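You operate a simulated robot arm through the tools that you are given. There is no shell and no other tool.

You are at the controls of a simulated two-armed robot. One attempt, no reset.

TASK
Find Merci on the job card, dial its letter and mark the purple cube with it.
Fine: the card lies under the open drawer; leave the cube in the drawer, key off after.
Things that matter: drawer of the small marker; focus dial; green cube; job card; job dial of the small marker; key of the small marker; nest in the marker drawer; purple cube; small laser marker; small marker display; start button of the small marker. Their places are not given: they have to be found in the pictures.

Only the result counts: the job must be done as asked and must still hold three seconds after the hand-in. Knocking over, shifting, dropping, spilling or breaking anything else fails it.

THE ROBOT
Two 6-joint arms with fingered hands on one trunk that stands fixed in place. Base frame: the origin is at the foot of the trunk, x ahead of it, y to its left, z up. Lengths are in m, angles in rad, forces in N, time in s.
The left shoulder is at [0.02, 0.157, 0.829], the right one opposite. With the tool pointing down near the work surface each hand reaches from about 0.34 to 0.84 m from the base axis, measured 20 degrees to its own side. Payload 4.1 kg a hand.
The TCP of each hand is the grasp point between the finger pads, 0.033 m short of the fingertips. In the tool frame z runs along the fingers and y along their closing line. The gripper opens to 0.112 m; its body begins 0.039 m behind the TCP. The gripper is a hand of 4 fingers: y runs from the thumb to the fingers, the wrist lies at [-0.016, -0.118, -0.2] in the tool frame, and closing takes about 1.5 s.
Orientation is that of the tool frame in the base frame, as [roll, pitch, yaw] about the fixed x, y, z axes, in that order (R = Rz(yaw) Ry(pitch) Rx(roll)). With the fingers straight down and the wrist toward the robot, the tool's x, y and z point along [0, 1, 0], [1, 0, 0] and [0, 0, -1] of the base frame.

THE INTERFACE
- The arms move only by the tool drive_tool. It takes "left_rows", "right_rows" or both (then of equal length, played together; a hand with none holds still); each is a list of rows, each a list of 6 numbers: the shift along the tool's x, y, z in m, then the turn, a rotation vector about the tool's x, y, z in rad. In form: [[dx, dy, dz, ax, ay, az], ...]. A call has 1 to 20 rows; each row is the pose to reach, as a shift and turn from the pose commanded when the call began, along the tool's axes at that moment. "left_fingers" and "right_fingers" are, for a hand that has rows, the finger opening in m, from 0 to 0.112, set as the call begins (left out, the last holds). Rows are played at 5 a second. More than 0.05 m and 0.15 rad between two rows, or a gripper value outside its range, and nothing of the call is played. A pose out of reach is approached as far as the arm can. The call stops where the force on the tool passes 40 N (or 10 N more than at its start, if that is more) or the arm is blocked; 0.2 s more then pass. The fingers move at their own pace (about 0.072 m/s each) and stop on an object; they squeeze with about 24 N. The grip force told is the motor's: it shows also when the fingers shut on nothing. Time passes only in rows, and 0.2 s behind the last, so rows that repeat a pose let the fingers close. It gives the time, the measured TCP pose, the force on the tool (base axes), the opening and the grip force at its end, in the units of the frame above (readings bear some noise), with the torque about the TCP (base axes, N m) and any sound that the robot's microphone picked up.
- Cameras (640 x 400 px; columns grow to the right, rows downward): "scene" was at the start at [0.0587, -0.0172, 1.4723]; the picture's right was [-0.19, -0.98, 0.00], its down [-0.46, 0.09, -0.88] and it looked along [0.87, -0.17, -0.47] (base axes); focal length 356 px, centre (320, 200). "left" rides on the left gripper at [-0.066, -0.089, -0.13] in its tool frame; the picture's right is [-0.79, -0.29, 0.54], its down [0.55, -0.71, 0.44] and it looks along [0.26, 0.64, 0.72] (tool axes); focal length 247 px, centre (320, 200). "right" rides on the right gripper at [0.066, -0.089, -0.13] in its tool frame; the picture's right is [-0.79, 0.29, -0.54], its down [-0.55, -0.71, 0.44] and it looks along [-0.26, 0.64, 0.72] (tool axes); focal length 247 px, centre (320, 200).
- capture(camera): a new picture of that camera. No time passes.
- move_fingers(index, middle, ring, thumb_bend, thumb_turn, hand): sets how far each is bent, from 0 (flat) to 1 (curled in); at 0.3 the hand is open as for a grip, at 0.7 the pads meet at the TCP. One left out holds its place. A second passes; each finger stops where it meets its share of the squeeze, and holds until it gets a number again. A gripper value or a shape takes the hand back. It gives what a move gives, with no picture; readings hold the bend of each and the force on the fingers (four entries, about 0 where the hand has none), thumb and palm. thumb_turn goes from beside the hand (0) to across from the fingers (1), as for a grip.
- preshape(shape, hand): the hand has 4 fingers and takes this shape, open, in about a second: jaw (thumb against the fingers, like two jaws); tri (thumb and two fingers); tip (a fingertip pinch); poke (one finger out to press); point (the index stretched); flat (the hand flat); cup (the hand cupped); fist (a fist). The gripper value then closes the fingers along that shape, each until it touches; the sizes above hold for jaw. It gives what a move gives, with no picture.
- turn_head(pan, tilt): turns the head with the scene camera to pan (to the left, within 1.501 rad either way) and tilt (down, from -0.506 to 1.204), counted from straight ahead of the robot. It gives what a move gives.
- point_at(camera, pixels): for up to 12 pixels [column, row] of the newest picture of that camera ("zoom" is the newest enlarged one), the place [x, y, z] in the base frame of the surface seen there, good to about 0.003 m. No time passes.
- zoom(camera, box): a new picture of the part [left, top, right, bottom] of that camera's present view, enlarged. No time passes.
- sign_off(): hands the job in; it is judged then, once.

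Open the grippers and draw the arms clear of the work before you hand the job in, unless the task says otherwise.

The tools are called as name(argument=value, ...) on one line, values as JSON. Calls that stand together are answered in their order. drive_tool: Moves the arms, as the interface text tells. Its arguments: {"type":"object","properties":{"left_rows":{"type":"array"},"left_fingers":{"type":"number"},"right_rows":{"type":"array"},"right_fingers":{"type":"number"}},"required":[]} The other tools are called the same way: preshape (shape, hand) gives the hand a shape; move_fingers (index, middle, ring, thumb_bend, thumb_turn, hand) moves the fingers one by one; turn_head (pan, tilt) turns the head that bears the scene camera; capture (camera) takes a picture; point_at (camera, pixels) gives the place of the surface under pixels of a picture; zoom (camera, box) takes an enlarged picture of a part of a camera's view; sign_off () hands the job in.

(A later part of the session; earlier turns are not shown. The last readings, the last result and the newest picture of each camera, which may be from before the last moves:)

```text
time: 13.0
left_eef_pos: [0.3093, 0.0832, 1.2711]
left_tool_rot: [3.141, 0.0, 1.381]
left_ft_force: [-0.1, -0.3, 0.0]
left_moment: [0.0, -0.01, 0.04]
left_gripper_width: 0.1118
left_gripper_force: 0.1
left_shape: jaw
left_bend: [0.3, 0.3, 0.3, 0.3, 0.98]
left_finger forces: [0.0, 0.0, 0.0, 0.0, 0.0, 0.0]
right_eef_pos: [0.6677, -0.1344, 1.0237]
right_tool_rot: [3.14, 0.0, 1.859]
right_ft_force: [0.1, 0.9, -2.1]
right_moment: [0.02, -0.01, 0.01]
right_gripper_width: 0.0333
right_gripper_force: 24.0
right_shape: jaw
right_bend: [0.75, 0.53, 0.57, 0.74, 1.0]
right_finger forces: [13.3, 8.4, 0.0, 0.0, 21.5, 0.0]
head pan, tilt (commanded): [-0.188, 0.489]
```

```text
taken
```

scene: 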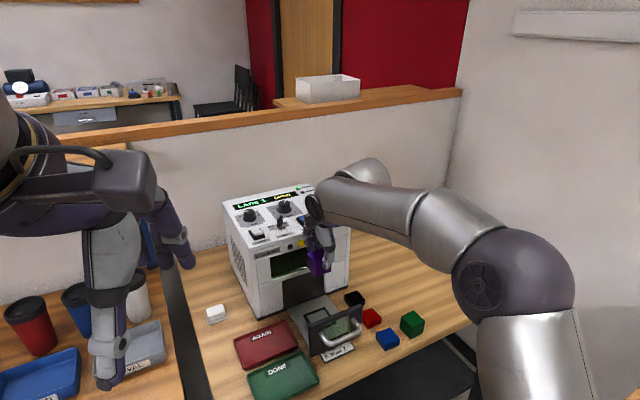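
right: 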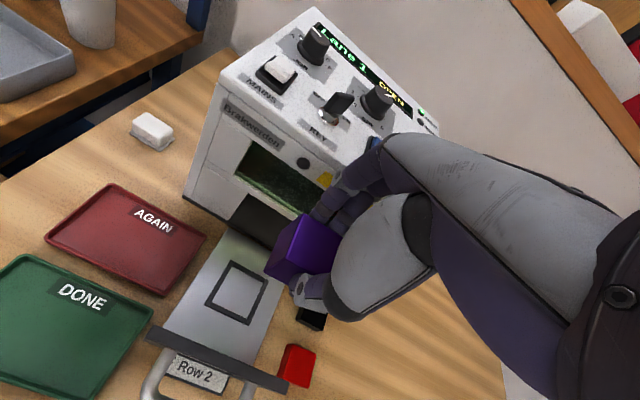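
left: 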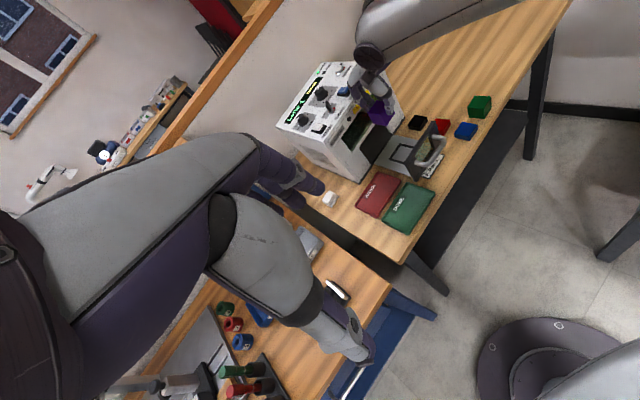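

The cube is held above the nest, and both scene and right pictures see the nest (right picture around (238,292)). I zoom in to measure nest rim against the hand.

zoom(camera="right", box=[160, 220, 320, 320])

zoom(camera="scene", box=[272, 230, 368, 350])

zoom(camera="left", box=[350, 80, 446, 180])

```text
4.00 times, centred on (240, 270) of right
```

zoom: 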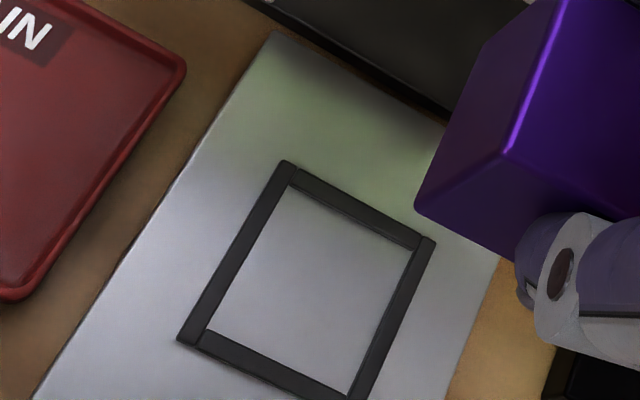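

```text
3.33 times, centred on (320, 290) of scene
```

zoom: 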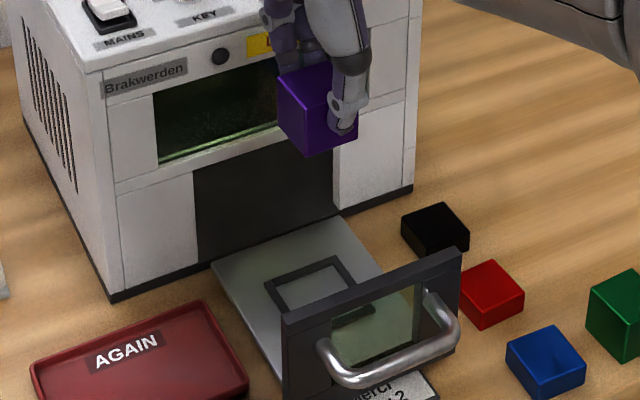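

```text
4.00 times, centred on (398, 130) of left
```

zoom: 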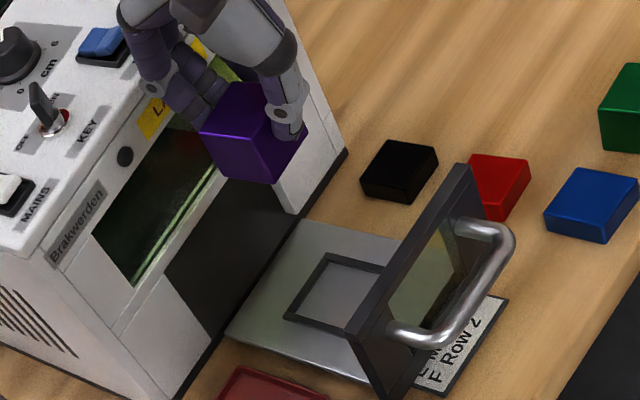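

Measured through the right camera, nest centre and cube centre agree within about 1 mm. I descend halfway, shifting 1 mm, and watch clearances.

drive_tool(right_rows=[[0.001, 0, 0.02, 0, 0, 0], [0.001, 0, 0.04, 0, 0, 0], [0.001, 0, 0.06, 0, 0, 0], [0.001, 0, 0.08, 0, 0, 0], [0.001, 0, 0.09, 0, 0, 0], [0.001, 0, 0.09, 0, 0, 0]])

zoom(camera="right", box=[200, 200, 360, 320])

zoom(camera="scene", box=[272, 230, 368, 350])

zoom(camera="left", box=[350, 80, 446, 180])

```text
time: 14.4
left_eef_pos: [0.3101, 0.0838, 1.271]
left_tool_rot: [-3.14, 0.001, 1.38]
left_ft_force: [0.1, -0.4, 0.3]
left_moment: [0.03, -0.03, -0.02]
left_gripper_width: 0.1117
left_gripper_force: 0.0
left_shape: jaw
left_bend: [0.3, 0.3, 0.3, 0.3, 0.98]
left_finger forces: [0.1, 0.1, 0.1, 0.1, 0.0, 0.0]
right_eef_pos: [0.6685, -0.1321, 0.9313]
right_tool_rot: [-3.141, 0.001, 1.857]
right_ft_force: [-0.7, -0.6, -1.4]
right_moment: [-0.01, 0.01, -0.01]
right_gripper_width: 0.0331
right_gripper_force: 24.2
right_shape: jaw
right_bend: [0.75, 0.53, 0.57, 0.74, 1.0]
right_finger forces: [13.3, 8.4, 0.0, 0.0, 21.6, 0.0]
head pan, tilt (commanded): [-0.188, 0.489]
```

```text
3.33 times, centred on (280, 260) of right
```

zoom: 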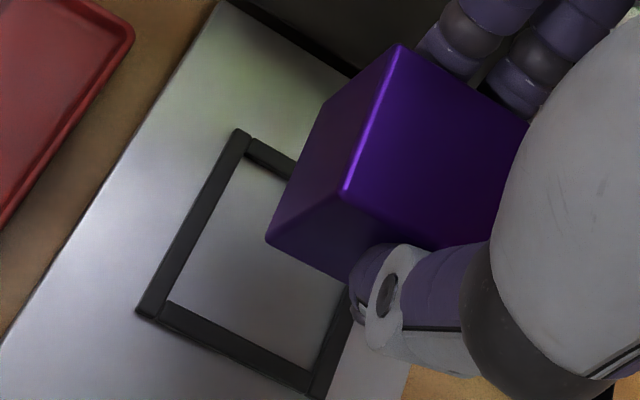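

```text
3.33 times, centred on (320, 290) of scene
```

zoom: 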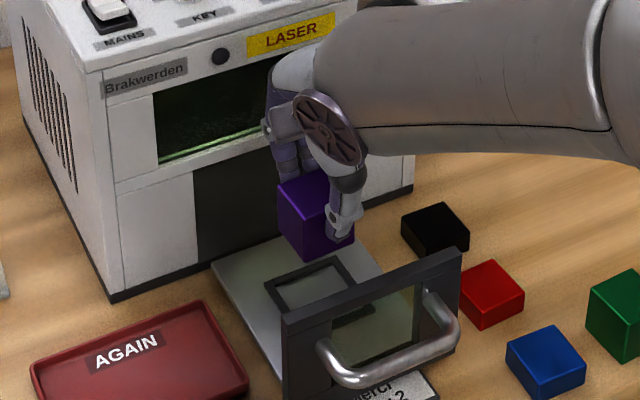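

```text
4.00 times, centred on (398, 130) of left
```

zoom: 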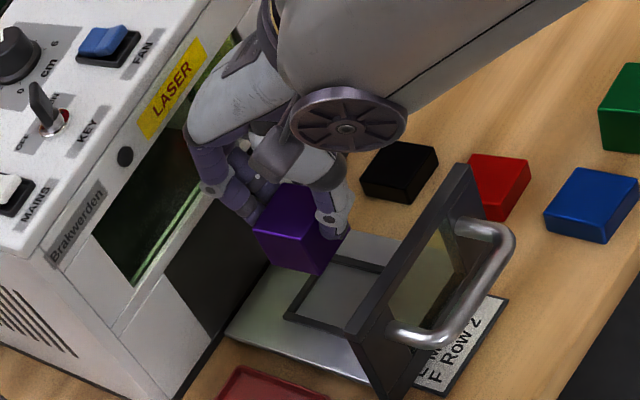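

Clearances look fine on both sides. The nest centre now measures about 1 mm in x and 2.5 mm toward the thumb from the cube; I correct this and go down until the cube's bottom is just above the rim.

drive_tool(right_rows=[[0.001, -0.002, 0.015, 0, 0, 0], [0.001, -0.002, 0.03, 0, 0, 0], [0.001, -0.002, 0.044, 0, 0, 0], [0.001, -0.002, 0.044, 0, 0, 0]])

zoom(camera="right", box=[220, 200, 348, 300])

zoom(camera="scene", box=[290, 270, 354, 340])

zoom(camera="left", box=[380, 110, 444, 170])

```text
time: 15.4
left_eef_pos: [0.3104, 0.0834, 1.271]
left_tool_rot: [-3.141, 0.0, 1.381]
left_ft_force: [-0.5, 0.1, -0.5]
left_moment: [0.03, -0.02, 0.01]
left_gripper_width: 0.1116
left_gripper_force: 0.0
left_shape: jaw
left_bend: [0.3, 0.3, 0.3, 0.3, 0.98]
left_finger forces: [0.1, 0.0, 0.0, 0.0, 0.0, 0.0]
right_eef_pos: [0.665, -0.1323, 0.8865]
right_tool_rot: [3.142, -0.001, 1.858]
right_ft_force: [0.0, -0.1, -1.9]
right_moment: [-0.03, -0.01, 0.0]
right_gripper_width: 0.033
right_gripper_force: 24.4
right_shape: jaw
right_bend: [0.75, 0.53, 0.57, 0.74, 1.0]
right_finger forces: [13.2, 8.4, 0.0, 0.0, 21.5, 0.0]
head pan, tilt (commanded): [-0.188, 0.489]
```

```text
4.00 times, centred on (284, 250) of right
```

zoom: 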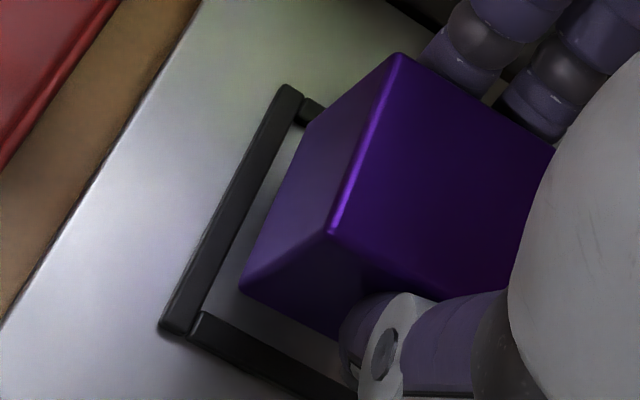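

```text
5.71 times, centred on (322, 305) of scene
```

zoom: 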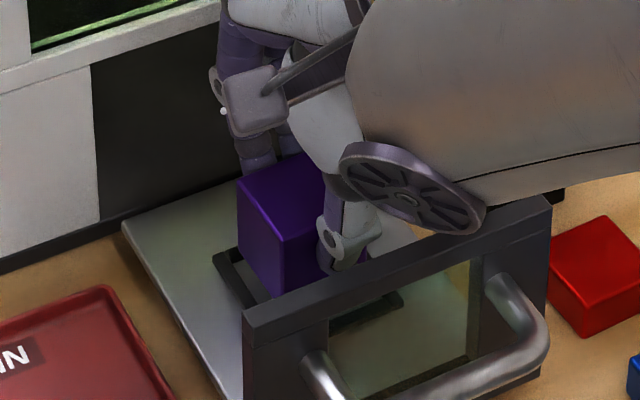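

```text
6.67 times, centred on (412, 140) of left
```

zoom: 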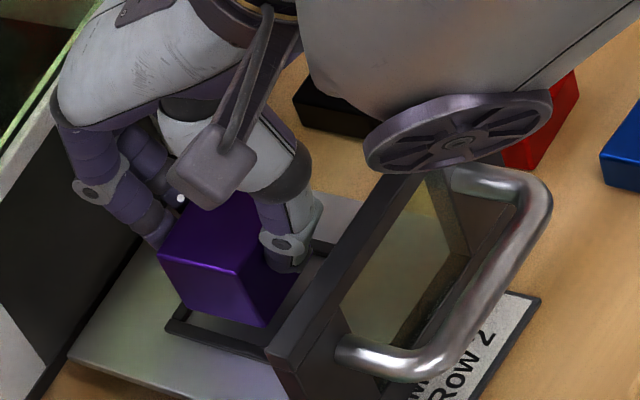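

The cube's lower corner lies about 3 mm and 5 mm inside the rim's inner edges, so it only needs 1.5 mm toward the thumb side. I correct and lower into the nest in small steps.

drive_tool(right_rows=[[0, -0.0015, 0.003, 0, 0, 0], [0, -0.0015, 0.006, 0, 0, 0], [0, -0.0015, 0.009, 0, 0, 0], [0, -0.0015, 0.012, 0, 0, 0], [0, -0.0015, 0.014, 0, 0, 0]])

zoom(camera="right", box=[220, 200, 348, 300])

zoom(camera="left", box=[380, 110, 444, 170])

```text
time: 16.6
left_eef_pos: [0.3092, 0.0838, 1.2712]
left_tool_rot: [3.14, -0.001, 1.38]
left_ft_force: [0.4, 0.2, -0.5]
left_moment: [0.05, 0.02, 0.0]
left_gripper_width: 0.1115
left_gripper_force: 0.1
left_shape: jaw
left_bend: [0.3, 0.3, 0.3, 0.3, 0.98]
left_finger forces: [0.0, 0.0, 0.0, 0.0, 0.1, 0.0]
right_eef_pos: [0.6643, -0.1332, 0.8738]
right_tool_rot: [3.14, -0.001, 1.859]
right_ft_force: [0.5, 0.8, 2.6]
right_moment: [-0.01, 0.09, 0.02]
right_gripper_width: 0.0335
right_gripper_force: 23.4
right_shape: jaw
right_bend: [0.75, 0.53, 0.57, 0.74, 1.0]
right_finger forces: [14.3, 8.5, 0.1, 0.1, 22.7, 0.0]
head pan, tilt (commanded): [-0.188, 0.489]
```

```text
4.00 times, centred on (284, 250) of right
```

zoom: 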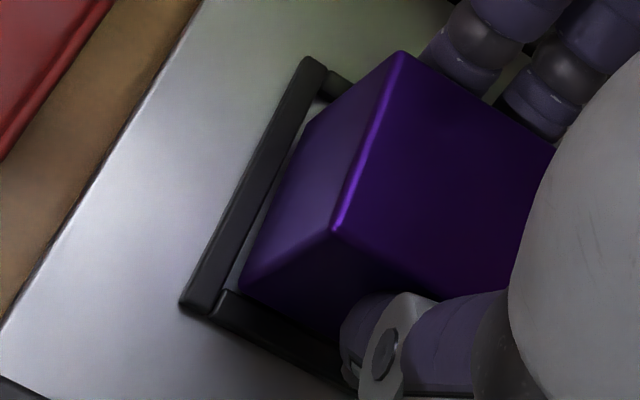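

```text
6.67 times, centred on (412, 140) of left
```

zoom: 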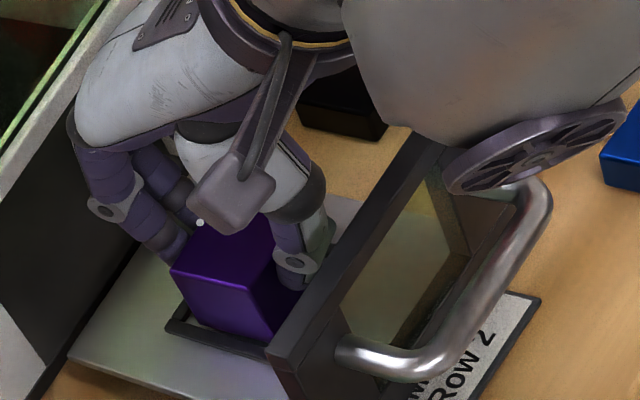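

The force turned to +2.6 N, so something touches lightly – likely the cube on the floor of the nest; but the wrist disc is near the drawer's front. I check this from the scene camera.

zoom(camera="scene", box=[280, 260, 376, 360])

point_at(camera="left", pixels=[[452, 136], [466, 135], [455, 127], [440, 140]])

```text
4.00 times, centred on (328, 310) of scene
```

zoom: 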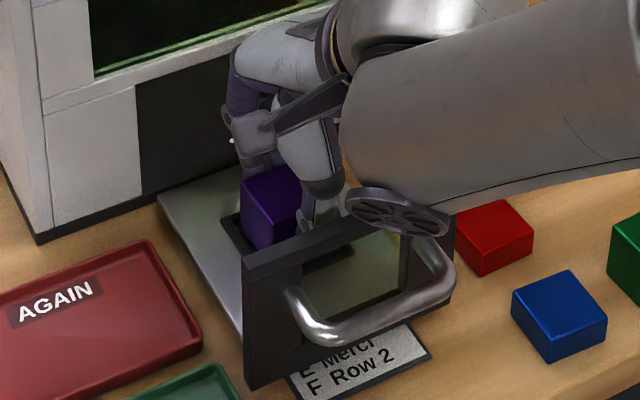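

```text
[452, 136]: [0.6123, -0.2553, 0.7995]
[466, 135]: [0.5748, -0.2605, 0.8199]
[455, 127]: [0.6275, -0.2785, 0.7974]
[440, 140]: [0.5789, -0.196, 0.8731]
```

I measure the wrist disc's height over the drawer front in this enlarged picture.

point_at(camera="zoom", pixels=[[400, 222], [385, 215], [430, 225], [370, 205], [350, 240], [300, 255], [445, 200], [265, 200], [250, 235], [415, 195]])

```text
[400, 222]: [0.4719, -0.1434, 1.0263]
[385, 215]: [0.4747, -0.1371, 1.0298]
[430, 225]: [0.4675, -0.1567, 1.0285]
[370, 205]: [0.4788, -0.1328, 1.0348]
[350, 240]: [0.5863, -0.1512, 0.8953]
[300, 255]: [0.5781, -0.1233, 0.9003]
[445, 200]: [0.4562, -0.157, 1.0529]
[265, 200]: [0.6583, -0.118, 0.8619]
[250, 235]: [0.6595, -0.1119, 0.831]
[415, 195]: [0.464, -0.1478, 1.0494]
```

The disc is 13 cm higher than the drawer front, so the contact is the cube on the nest floor. I press 1.5 mm further, then open the fingers a little.

drive_tool(right_rows=[[0, 0, 0.0015, 0, 0, 0], [0, 0, 0.0015, 0, 0, 0]])

drive_tool(right_rows=[[0, 0, 0, 0, 0, 0], [0, 0, 0, 0, 0, 0], [0, 0, 0, 0, 0, 0], [0, 0, 0, 0, 0, 0], [0, 0, 0, 0, 0, 0]], right_fingers=0.06)

zoom(camera="right", box=[220, 200, 348, 300])

zoom(camera="left", box=[380, 110, 444, 170])

```text
time: 17.2
left_eef_pos: [0.3095, 0.0829, 1.2705]
left_tool_rot: [3.141, 0.001, 1.379]
left_ft_force: [-0.5, -0.2, 0.1]
left_moment: [-0.04, -0.02, -0.01]
left_gripper_width: 0.112
left_gripper_force: 0.2
left_shape: jaw
left_bend: [0.3, 0.3, 0.3, 0.3, 0.98]
left_finger forces: [0.1, 0.0, 0.0, 0.0, 0.0, 0.0]
right_eef_pos: [0.6644, -0.1335, 0.8722]
right_tool_rot: [-3.141, -0.001, 1.856]
right_ft_force: [1.1, 0.8, -1.5]
right_moment: [0.03, -0.07, -0.06]
right_gripper_width: 0.0338
right_gripper_force: 24.0
right_shape: jaw
right_bend: [0.75, 0.53, 0.57, 0.74, 1.0]
right_finger forces: [14.7, 8.6, 0.0, 0.0, 22.3, 0.1]
head pan, tilt (commanded): [-0.188, 0.489]
```

```text
time: 18.4
left_eef_pos: [0.3113, 0.0836, 1.2703]
left_tool_rot: [3.141, -0.001, 1.38]
left_ft_force: [0.5, 0.1, -0.1]
left_moment: [0.0, 0.01, 0.01]
left_gripper_width: 0.1119
left_gripper_force: 0.0
left_shape: jaw
left_bend: [0.3, 0.3, 0.3, 0.3, 0.98]
left_finger forces: [0.0, 0.0, 0.0, 0.1, 0.0, 0.1]
right_eef_pos: [0.6644, -0.1334, 0.8709]
right_tool_rot: [-3.141, 0.002, 1.856]
right_ft_force: [0.2, -0.9, -0.8]
right_moment: [0.02, 0.03, -0.01]
right_gripper_width: 0.0596
right_gripper_force: 0.2
right_shape: jaw
right_bend: [0.76, 0.43, 0.4, 0.69, 1.0]
right_finger forces: [0.0, 0.0, 0.1, 0.0, 0.0, 0.1]
head pan, tilt (commanded): [-0.188, 0.489]
```

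```text
4.00 times, centred on (284, 250) of right
```

zoom: 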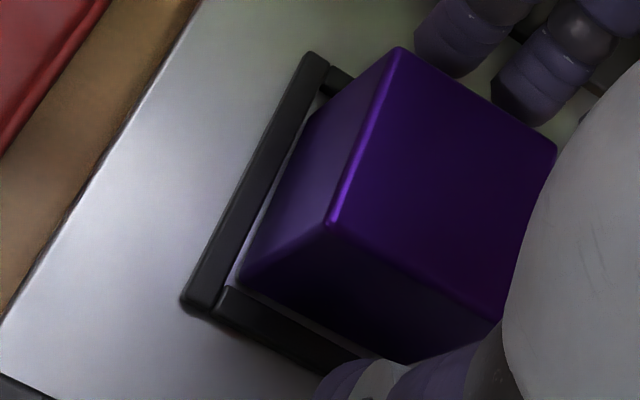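

```text
6.67 times, centred on (412, 140) of left
```

zoom: 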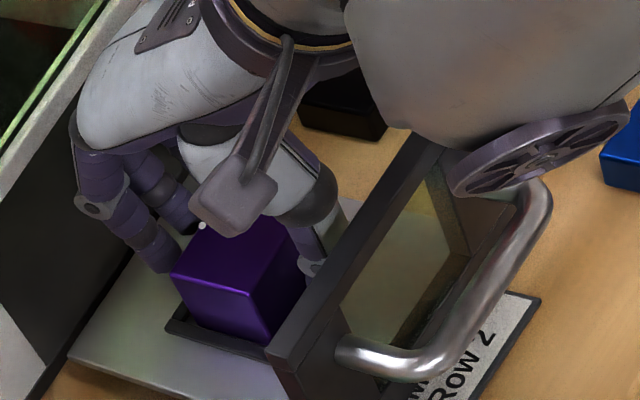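

The cube sits flat inside the nest rim and the fingers are free of it. I lift the hand straight up out of the drawer.

drive_tool(right_rows=[[0, 0, -0.015, 0, 0, 0], [0, 0, -0.03, 0, 0, 0], [0, 0, -0.06, 0, 0, 0], [0, 0, -0.09, 0, 0, 0], [0, 0, -0.12, 0, 0, 0], [0, 0, -0.15, 0, 0, 0]])

zoom(camera="right", box=[160, 220, 320, 320])

zoom(camera="scene", box=[272, 230, 368, 350])

capture(camera="left")

```text
time: 19.8
left_eef_pos: [0.3105, 0.0828, 1.2723]
left_tool_rot: [3.142, -0.002, 1.381]
left_ft_force: [-0.1, 0.1, -0.6]
left_moment: [-0.01, 0.01, 0.01]
left_gripper_width: 0.1117
left_gripper_force: 0.1
left_shape: jaw
left_bend: [0.3, 0.3, 0.3, 0.3, 0.98]
left_finger forces: [0.0, 0.0, 0.0, 0.0, 0.0, 0.0]
right_eef_pos: [0.6644, -0.1357, 1.0261]
right_tool_rot: [-3.141, 0.0, 1.855]
right_ft_force: [-0.7, -0.6, 0.1]
right_moment: [-0.03, 0.03, 0.03]
right_gripper_width: 0.0597
right_gripper_force: 0.0
right_shape: jaw
right_bend: [0.76, 0.43, 0.4, 0.69, 1.0]
right_finger forces: [0.0, 0.0, 0.0, 0.0, 0.0, 0.0]
head pan, tilt (commanded): [-0.188, 0.489]
```

```text
4.00 times, centred on (240, 270) of right
```

zoom: 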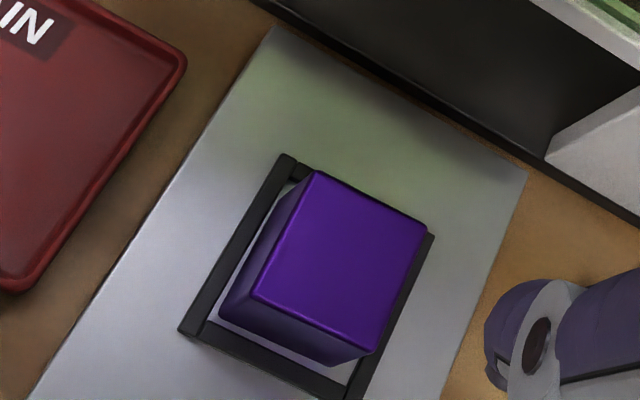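

```text
3.33 times, centred on (320, 290) of scene
```

zoom: 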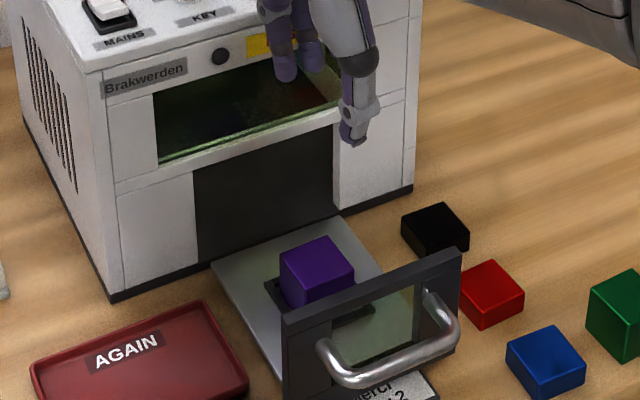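

```text
taken
```

left: 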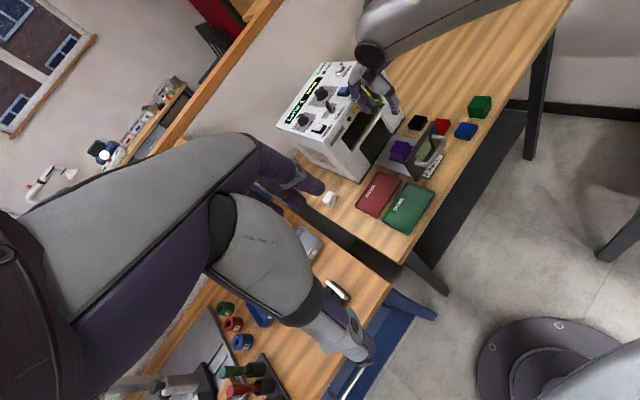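

The cube lies in the nest. Next I shape the right hand to a fist to push the drawer shut, first backing off a little upward, and look at the handle's place.

preshape(hand="right", shape="fist")

capture(camera="right")

zoom(camera="left", box=[340, 50, 452, 190])

zoom(camera="scene", box=[280, 280, 376, 370])

point_at(camera="zoom", pixels=[[360, 272], [330, 285], [395, 258], [430, 240], [410, 190], [280, 235], [270, 170], [440, 120], [350, 145], [350, 160], [300, 310], [340, 300]])

```text
time: 20.7
left_eef_pos: [0.3107, 0.083, 1.2711]
left_tool_rot: [-3.141, 0.0, 1.381]
left_ft_force: [0.2, 0.4, 0.3]
left_moment: [0.05, 0.0, -0.02]
left_gripper_width: 0.1117
left_gripper_force: 0.0
left_shape: jaw
left_bend: [0.3, 0.3, 0.3, 0.3, 0.98]
left_finger forces: [0.1, 0.0, 0.0, 0.0, 0.0, 0.1]
right_eef_pos: [0.6642, -0.1357, 1.0241]
right_tool_rot: [-3.14, 0.0, 1.856]
right_ft_force: [0.4, -0.2, -0.1]
right_moment: [-0.02, -0.03, -0.02]
right_gripper_width: 0.0
right_gripper_force: 0.0
right_shape: fist
right_bend: [0.99, 1.0, 1.0, 0.85, 0.83]
right_finger forces: [0.0, 0.0, 0.1, 0.0, 0.0, 0.0]
head pan, tilt (commanded): [-0.188, 0.489]
```

```text
taken
```

right: 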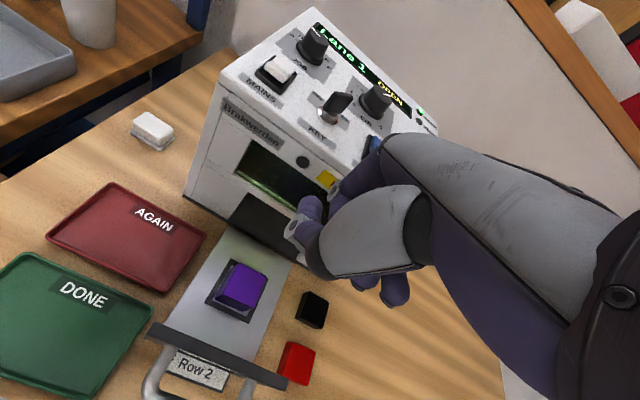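

```text
2.86 times, centred on (396, 120) of left
```

zoom: 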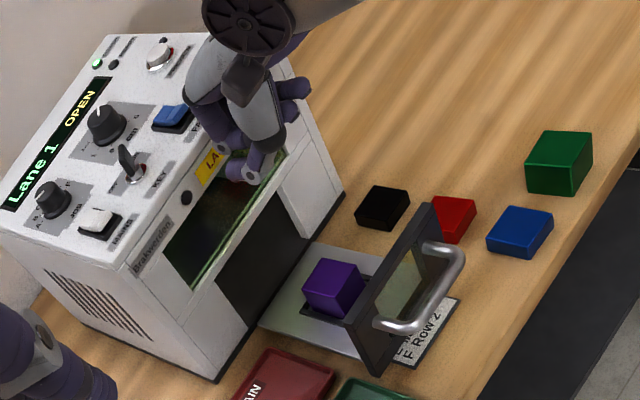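

```text
4.44 times, centred on (328, 325) of scene
```

zoom: 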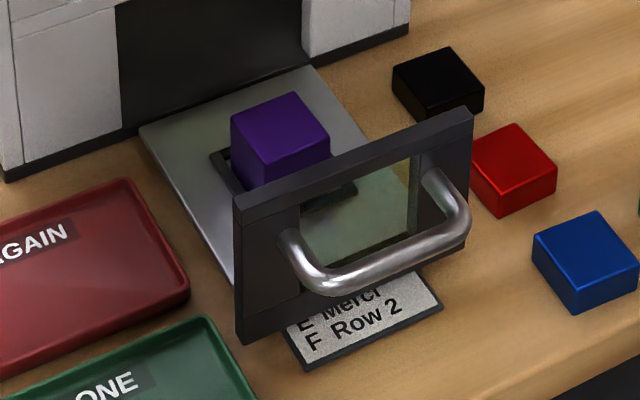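

```text
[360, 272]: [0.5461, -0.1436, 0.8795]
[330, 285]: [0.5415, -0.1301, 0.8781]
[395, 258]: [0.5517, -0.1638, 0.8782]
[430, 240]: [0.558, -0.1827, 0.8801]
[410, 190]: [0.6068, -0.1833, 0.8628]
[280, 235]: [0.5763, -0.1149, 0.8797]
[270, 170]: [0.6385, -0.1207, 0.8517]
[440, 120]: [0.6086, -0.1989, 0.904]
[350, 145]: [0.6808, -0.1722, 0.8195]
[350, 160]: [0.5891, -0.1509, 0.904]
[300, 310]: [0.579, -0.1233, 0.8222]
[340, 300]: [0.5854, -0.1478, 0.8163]
```

The handle bar's middle is near (0.55, -0.157, 0.875). I measure where the fist's surfaces lie relative to the TCP.

point_at(camera="right", pixels=[[335, 187], [350, 178], [370, 165], [310, 203], [300, 225], [300, 240], [395, 292], [365, 283], [325, 270], [318, 212], [385, 145], [340, 200]])

zoom(camera="right", box=[260, 130, 440, 320])

```text
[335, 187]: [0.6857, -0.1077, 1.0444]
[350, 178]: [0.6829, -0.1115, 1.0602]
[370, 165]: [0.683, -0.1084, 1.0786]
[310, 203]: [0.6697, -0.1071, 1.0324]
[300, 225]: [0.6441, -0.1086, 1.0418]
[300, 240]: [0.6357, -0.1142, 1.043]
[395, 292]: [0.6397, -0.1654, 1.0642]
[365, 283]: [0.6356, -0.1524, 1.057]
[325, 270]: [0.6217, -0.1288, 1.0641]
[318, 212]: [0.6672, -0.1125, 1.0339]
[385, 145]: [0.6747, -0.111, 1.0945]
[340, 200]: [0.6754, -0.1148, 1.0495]
```

```text
2.11 times, centred on (350, 225) of right
```

zoom: 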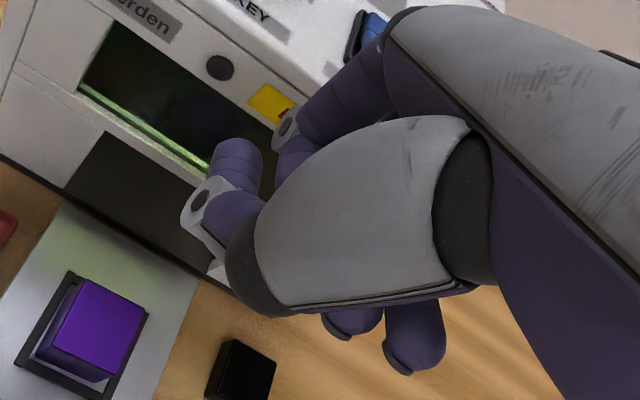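

The fist's leading knuckles lie about 4 cm ahead of and 2–3 cm above the TCP. I draw the fist back toward the robot above the drawer, then lower it in front of the handle.

drive_tool(right_rows=[[0.0024, -0.0396, 0, 0, 0, 0], [0.0048, -0.0793, 0, 0, 0, 0], [0.0073, -0.1189, 0, 0, 0, 0], [0.0097, -0.1586, 0, 0, 0, 0], [0.0121, -0.1982, 0, 0, 0, 0], [0.0121, -0.1982, 0.04, 0, 0, 0], [0.0121, -0.1982, 0.08, 0, 0, 0], [0.0121, -0.1982, 0.12, 0, 0, 0], [0.0121, -0.1982, 0.15, 0, 0, 0], [0.0121, -0.1982, 0.17, 0, 0, 0], [0.0121, -0.1982, 0.17, 0, 0, 0]])

capture(camera="scene")

capture(camera="right")

zoom(camera="left", box=[360, 80, 520, 220])

```text
time: 23.1
left_eef_pos: [0.3101, 0.0836, 1.2709]
left_tool_rot: [-3.14, -0.001, 1.381]
left_ft_force: [-0.4, -0.6, 0.1]
left_moment: [-0.02, 0.02, 0.01]
left_gripper_width: 0.1117
left_gripper_force: 0.1
left_shape: jaw
left_bend: [0.3, 0.3, 0.3, 0.3, 0.98]
left_finger forces: [0.1, 0.1, 0.0, 0.0, 0.1, 0.1]
right_eef_pos: [0.4762, -0.1694, 0.8631]
right_tool_rot: [-3.13, 0.006, 1.852]
right_ft_force: [0.2, 0.3, 0.3]
right_moment: [0.03, 0.01, -0.01]
right_gripper_width: 0.0
right_gripper_force: 0.0
right_shape: fist
right_bend: [0.99, 1.0, 1.0, 0.85, 0.83]
right_finger forces: [0.1, 0.0, 0.1, 0.0, 0.1, 0.0]
right hand out of reach, approached as far as the arm can: row 10, 11
head pan, tilt (commanded): [-0.188, 0.489]
```

```text
taken
```

scene: 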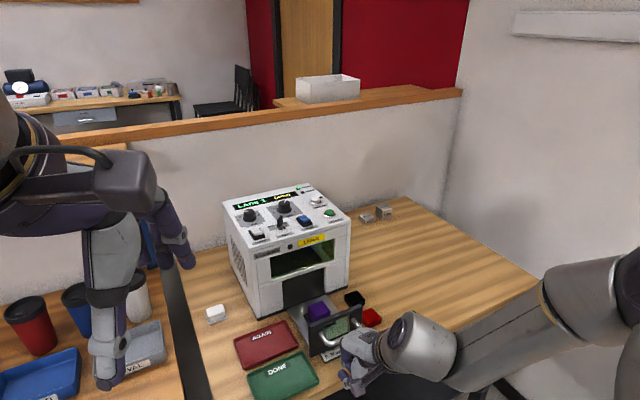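

```text
taken
```

right: 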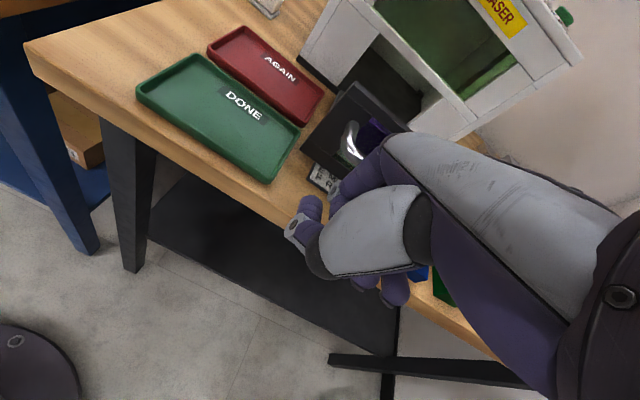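

```text
2.86 times, centred on (440, 150) of left
```

zoom: 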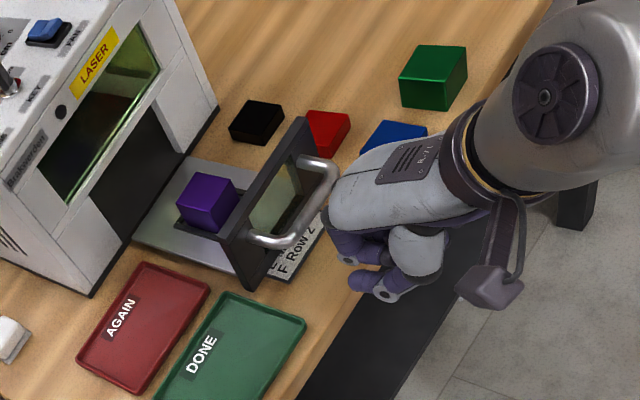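

The fist stands in front of the handle, slightly too high because of reach. I go forward in small steps, aiming a bit lower, and watch the force and pictures for contact.

drive_tool(right_rows=[[0, 0.01, 0.004, 0, 0, 0], [0, 0.02, 0.004, 0, 0, 0], [0, 0.028, 0.004, 0, 0, 0], [0, 0.028, 0.004, 0, 0, 0]])

zoom(camera="left", box=[400, 110, 480, 170])

zoom(camera="scene", box=[290, 290, 400, 400])

```text
time: 24.1
left_eef_pos: [0.3097, 0.0839, 1.2724]
left_tool_rot: [3.141, 0.001, 1.38]
left_ft_force: [0.0, -0.4, 0.2]
left_moment: [-0.03, -0.01, 0.01]
left_gripper_width: 0.1118
left_gripper_force: 0.1
left_shape: jaw
left_bend: [0.3, 0.3, 0.3, 0.3, 0.98]
left_finger forces: [0.0, 0.0, 0.0, 0.1, 0.1, 0.0]
right_eef_pos: [0.5026, -0.1614, 0.8593]
right_tool_rot: [3.14, 0.001, 1.858]
right_ft_force: [-0.5, -0.4, 0.1]
right_moment: [-0.02, -0.02, -0.01]
right_gripper_width: 0.0
right_gripper_force: 0.0
right_shape: fist
right_bend: [0.99, 1.0, 1.0, 0.85, 0.83]
right_finger forces: [0.1, 0.0, 0.0, 0.0, 0.0, 0.0]
head pan, tilt (commanded): [-0.188, 0.489]
```

```text
6.67 times, centred on (440, 140) of left
```

zoom: 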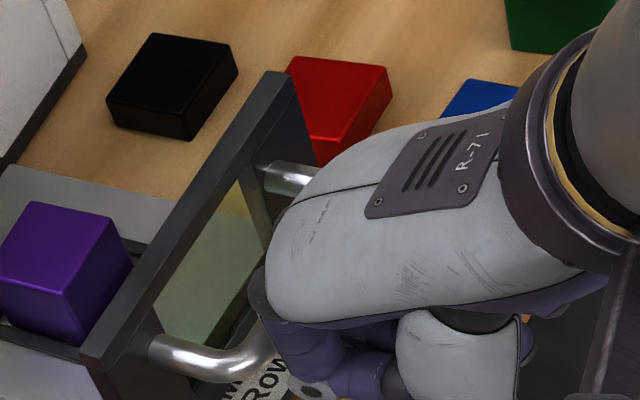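

```text
3.64 times, centred on (345, 345) of scene
```

zoom: 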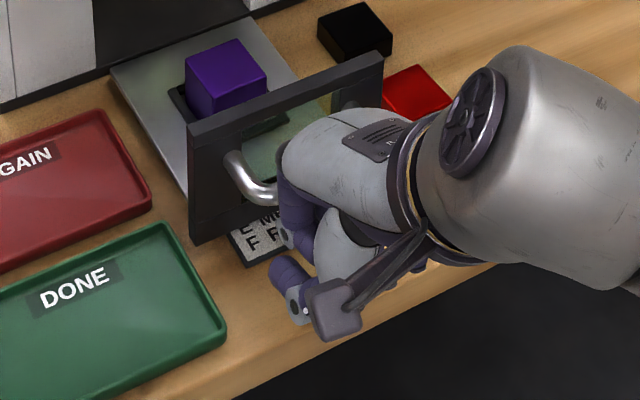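

The knuckles are about to touch the handle bar and force is still zero. I lower 6 mm and push forward along the drawer's axis.

drive_tool(right_rows=[[0, 0.005, 0.006, 0, 0, 0], [0, 0.015, 0.008, 0, 0, 0], [0, 0.03, 0.008, 0, 0, 0], [0, 0.045, 0.008, 0, 0, 0], [0, 0.06, 0.008, 0, 0, 0], [0, 0.06, 0.008, 0, 0, 0]])

zoom(camera="left", box=[360, 90, 480, 180])

zoom(camera="scene", box=[260, 270, 400, 380])

```text
time: 25.5
left_eef_pos: [0.3111, 0.0836, 1.271]
left_tool_rot: [-3.141, 0.001, 1.381]
left_ft_force: [-0.5, -0.3, 0.4]
left_moment: [0.03, 0.01, -0.01]
left_gripper_width: 0.1115
left_gripper_force: 0.1
left_shape: jaw
left_bend: [0.3, 0.3, 0.3, 0.3, 0.98]
left_finger forces: [0.0, 0.0, 0.1, 0.0, 0.0, 0.1]
right_eef_pos: [0.5588, -0.1467, 0.8503]
right_tool_rot: [3.141, 0.001, 1.857]
right_ft_force: [-0.7, 0.1, 0.1]
right_moment: [-0.02, -0.02, 0.01]
right_gripper_width: 0.0001
right_gripper_force: 0.0
right_shape: fist
right_bend: [0.99, 1.0, 1.0, 0.85, 0.83]
right_finger forces: [0.8, 0.0, 0.1, 0.0, 0.0, 0.0]
head pan, tilt (commanded): [-0.188, 0.489]
```

```text
4.44 times, centred on (420, 135) of left
```

zoom: 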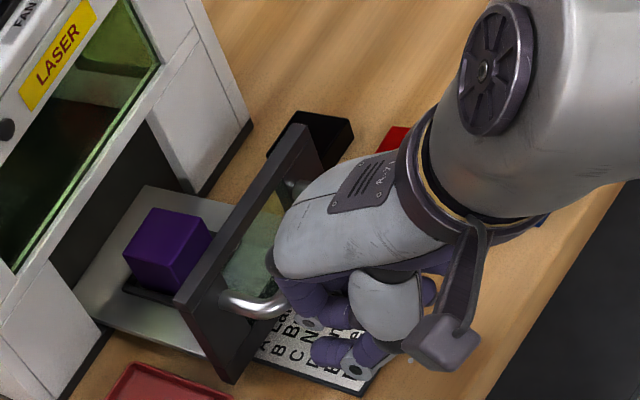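

```text
3.64 times, centred on (330, 325) of scene
```

zoom: 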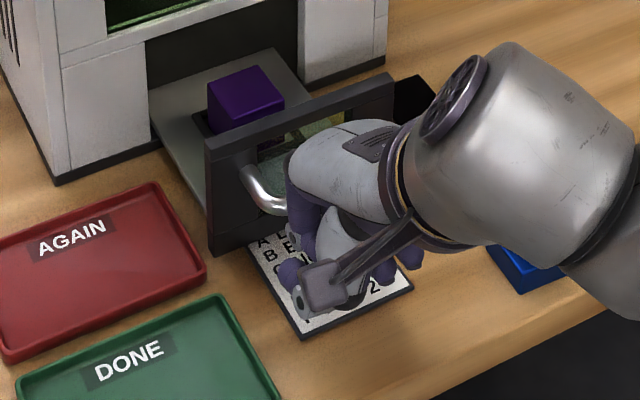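

The drawer slides with almost no force (cube still in its nest), and the card comes into view. I keep pushing to the end stop.

drive_tool(right_rows=[[0, 0.015, 0, 0, 0, 0], [0, 0.03, 0, 0, 0, 0], [0, 0.045, 0, 0, 0, 0], [0, 0.06, 0, 0, 0, 0], [0, 0.07, 0, 0, 0, 0], [0, 0.08, 0, 0, 0, 0]])

zoom(camera="left", box=[340, 70, 480, 180])

zoom(camera="scene", box=[240, 180, 400, 380])

```text
time: 26.9
left_eef_pos: [0.3099, 0.0842, 1.2724]
left_tool_rot: [-3.141, 0.0, 1.381]
left_ft_force: [0.1, -0.6, 0.2]
left_moment: [0.0, 0.01, 0.02]
left_gripper_width: 0.1117
left_gripper_force: 0.0
left_shape: jaw
left_bend: [0.3, 0.3, 0.3, 0.3, 0.98]
left_finger forces: [0.1, 0.1, 0.1, 0.0, 0.0, 0.0]
right_eef_pos: [0.6348, -0.1243, 0.851]
right_tool_rot: [-3.141, 0.001, 1.857]
right_ft_force: [-0.5, 1.5, 1.3]
right_moment: [0.01, -0.03, 0.04]
right_gripper_width: 0.0001
right_gripper_force: 0.0
right_shape: fist
right_bend: [0.99, 1.0, 1.0, 0.85, 0.83]
right_finger forces: [0.7, 0.0, 0.0, 0.0, 0.1, 0.0]
head pan, tilt (commanded): [-0.188, 0.489]
```

```text
3.64 times, centred on (410, 125) of left
```

zoom: 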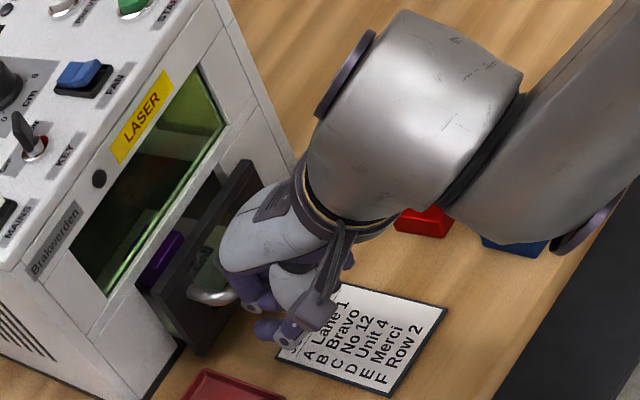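

```text
2.00 times, centred on (320, 280) of scene
```

zoom: 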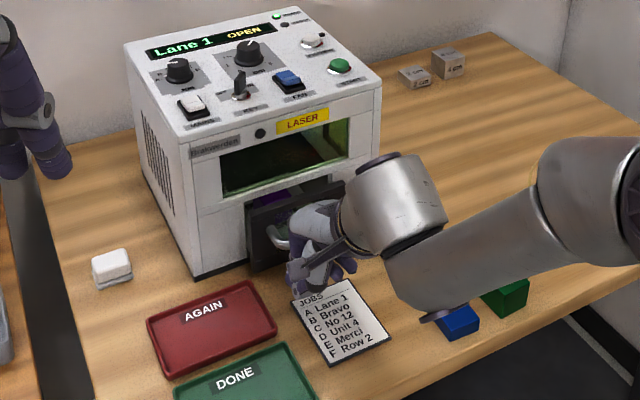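

The card now reads in full: A Lane 1, B Bravo, C No 12, D Unit 4, E Merci, F Row 2 – so the letter is E. The forearm passes near the blue and green cubes; I measure its height there before pushing on.

zoom(camera="scene", box=[340, 260, 440, 360])

point_at(camera="zoom", pixels=[[335, 335], [300, 340], [270, 290], [360, 300], [420, 290], [290, 322], [380, 320], [250, 240]])

zoom(camera="left", box=[430, 90, 540, 170])

point_at(camera="zoom", pixels=[[300, 195], [330, 220], [370, 180], [270, 190], [200, 230], [120, 170], [350, 120], [240, 230]])

```text
4.00 times, centred on (390, 310) of scene
```

zoom: 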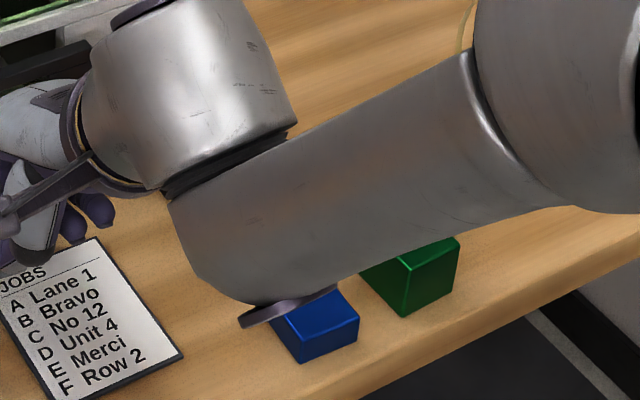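

```text
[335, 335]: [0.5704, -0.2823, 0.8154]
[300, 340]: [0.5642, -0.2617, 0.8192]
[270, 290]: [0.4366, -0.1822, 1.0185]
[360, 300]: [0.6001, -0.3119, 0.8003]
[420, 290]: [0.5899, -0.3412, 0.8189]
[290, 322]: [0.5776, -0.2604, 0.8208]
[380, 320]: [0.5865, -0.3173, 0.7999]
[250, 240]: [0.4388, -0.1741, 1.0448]
```

```text
5.00 times, centred on (485, 130) of left
```

zoom: 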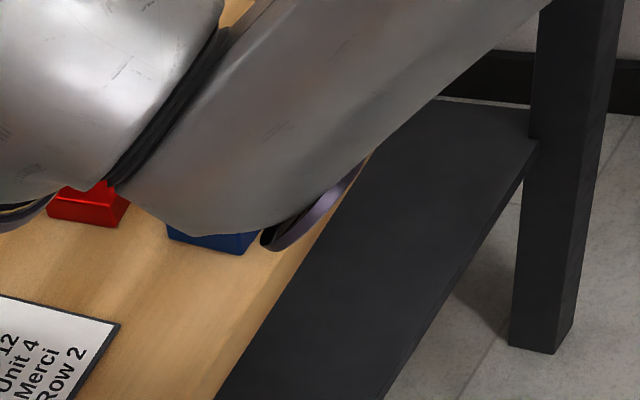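

```text
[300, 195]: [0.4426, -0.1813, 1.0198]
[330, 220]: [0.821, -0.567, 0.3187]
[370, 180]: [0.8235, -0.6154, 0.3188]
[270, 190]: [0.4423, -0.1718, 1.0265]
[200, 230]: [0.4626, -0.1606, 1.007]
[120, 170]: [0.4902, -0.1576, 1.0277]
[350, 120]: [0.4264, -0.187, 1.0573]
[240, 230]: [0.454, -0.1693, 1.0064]
```

The forearm is at z≈1.0, far above the cubes. The display still says OPEN, so I push further until the stop.

drive_tool(right_rows=[[0, 0.01, 0, 0, 0, 0], [0, 0.018, 0, 0, 0, 0], [0, 0.024, 0, 0, 0, 0], [0, 0.03, 0, 0, 0, 0], [0, 0.036, 0, 0, 0, 0], [0, 0.042, 0, 0, 0, 0]])

zoom(camera="left", box=[270, 50, 430, 190])

zoom(camera="scene", box=[220, 180, 380, 320])

```text
time: 27.8
left_eef_pos: [0.3095, 0.0833, 1.271]
left_tool_rot: [3.139, 0.001, 1.381]
left_ft_force: [0.3, 0.8, -0.4]
left_moment: [-0.02, 0.01, 0.04]
left_gripper_width: 0.1118
left_gripper_force: 0.0
left_shape: jaw
left_bend: [0.3, 0.3, 0.3, 0.3, 0.98]
left_finger forces: [0.0, 0.0, 0.0, 0.0, 0.1, 0.0]
right_eef_pos: [0.6577, -0.1158, 0.8513]
right_tool_rot: [-3.138, 0.0, 1.86]
right_ft_force: [-32.5, -8.1, 14.4]
right_moment: [0.4, -1.21, 0.1]
right_gripper_width: 0.0
right_gripper_force: 0.0
right_shape: fist
right_bend: [0.98, 1.0, 1.0, 0.85, 0.83]
right_finger forces: [22.6, 12.4, 0.1, 0.1, 0.1, 0.0]
head pan, tilt (commanded): [-0.188, 0.489]
stopped in row 4 (right hand): the force on the tool passed its limit at 48 N (the readings are from after the stop); the commanded pose is now the measured one
```

```text
2.86 times, centred on (350, 120) of left
```

zoom: 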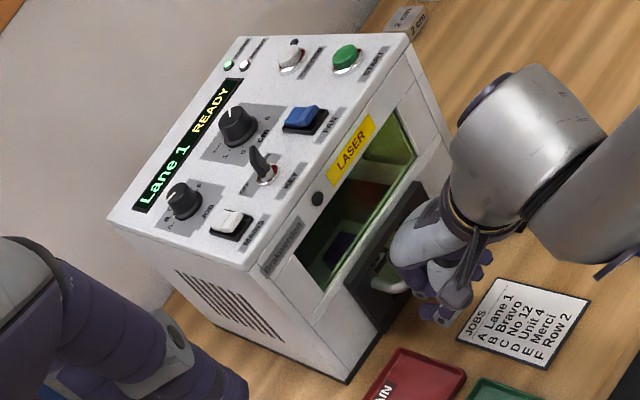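

```text
2.86 times, centred on (300, 250) of scene
```

zoom: 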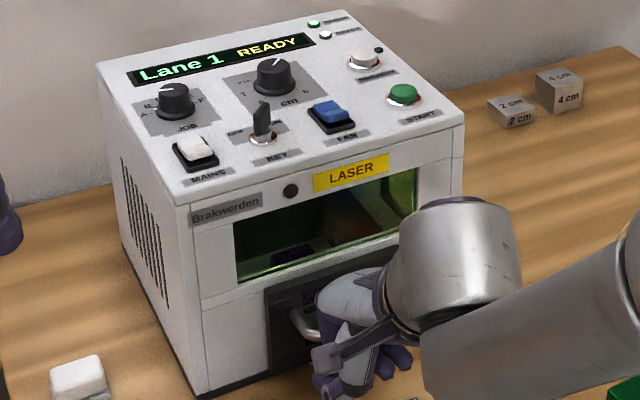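

The drawer hit its stop and the display now says READY, so the key is already ON. I draw the fist back from the handle.

drive_tool(right_rows=[[0, -0.01, 0, 0, 0, 0], [0, -0.03, 0, 0, 0, 0], [0, -0.06, 0, 0, 0, 0], [0, -0.06, -0.04, 0, 0, 0], [0, -0.06, -0.08, 0, 0, 0], [0, -0.06, -0.12, 0, 0, 0], [0, -0.06, -0.16, 0, 0, 0], [0, -0.06, -0.2, 0, 0, 0], [0, -0.06, -0.24, 0, 0, 0]])

capture(camera="scene")

zoom(camera="left", box=[270, 50, 430, 190])

zoom(camera="scene", box=[220, 180, 380, 320])

```text
time: 29.8
left_eef_pos: [0.31, 0.0842, 1.2722]
left_tool_rot: [-3.139, 0.001, 1.38]
left_ft_force: [0.3, -0.2, 0.3]
left_moment: [-0.02, 0.02, -0.01]
left_gripper_width: 0.1116
left_gripper_force: 0.1
left_shape: jaw
left_bend: [0.3, 0.3, 0.3, 0.3, 0.98]
left_finger forces: [0.1, 0.1, 0.1, 0.1, 0.1, 0.0]
right_eef_pos: [0.6035, -0.1342, 1.0902]
right_tool_rot: [-3.138, 0.001, 1.861]
right_ft_force: [0.1, 0.7, 0.1]
right_moment: [-0.02, -0.02, 0.03]
right_gripper_width: 0.0003
right_gripper_force: 0.0
right_shape: fist
right_bend: [0.99, 1.0, 1.0, 0.85, 0.83]
right_finger forces: [0.1, 0.0, 0.2, 0.1, 0.0, 0.1]
head pan, tilt (commanded): [-0.188, 0.489]
```

```text
taken
```

scene: 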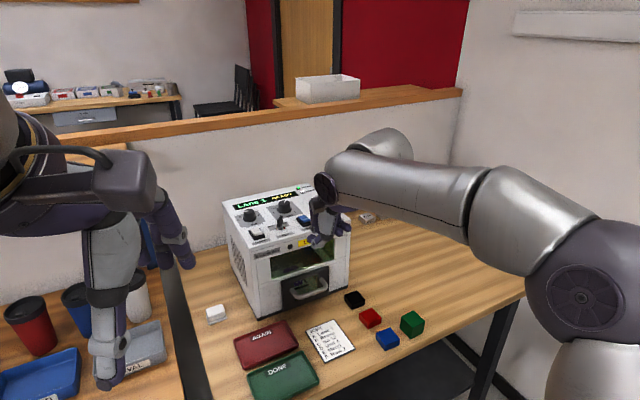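

```text
2.86 times, centred on (350, 120) of left
```

zoom: 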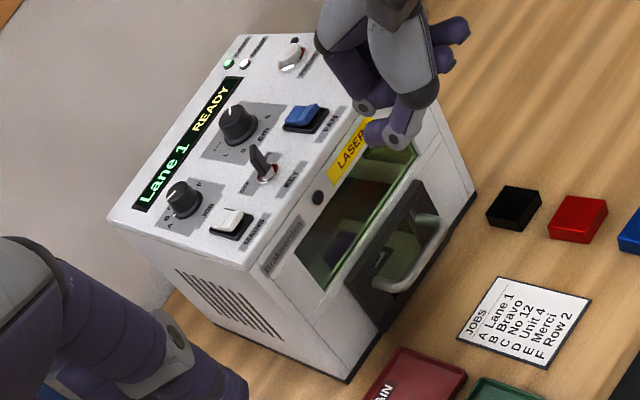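

```text
2.86 times, centred on (300, 250) of scene
```

zoom: 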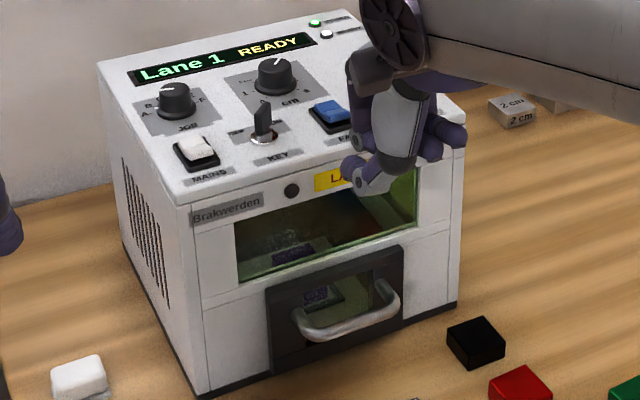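

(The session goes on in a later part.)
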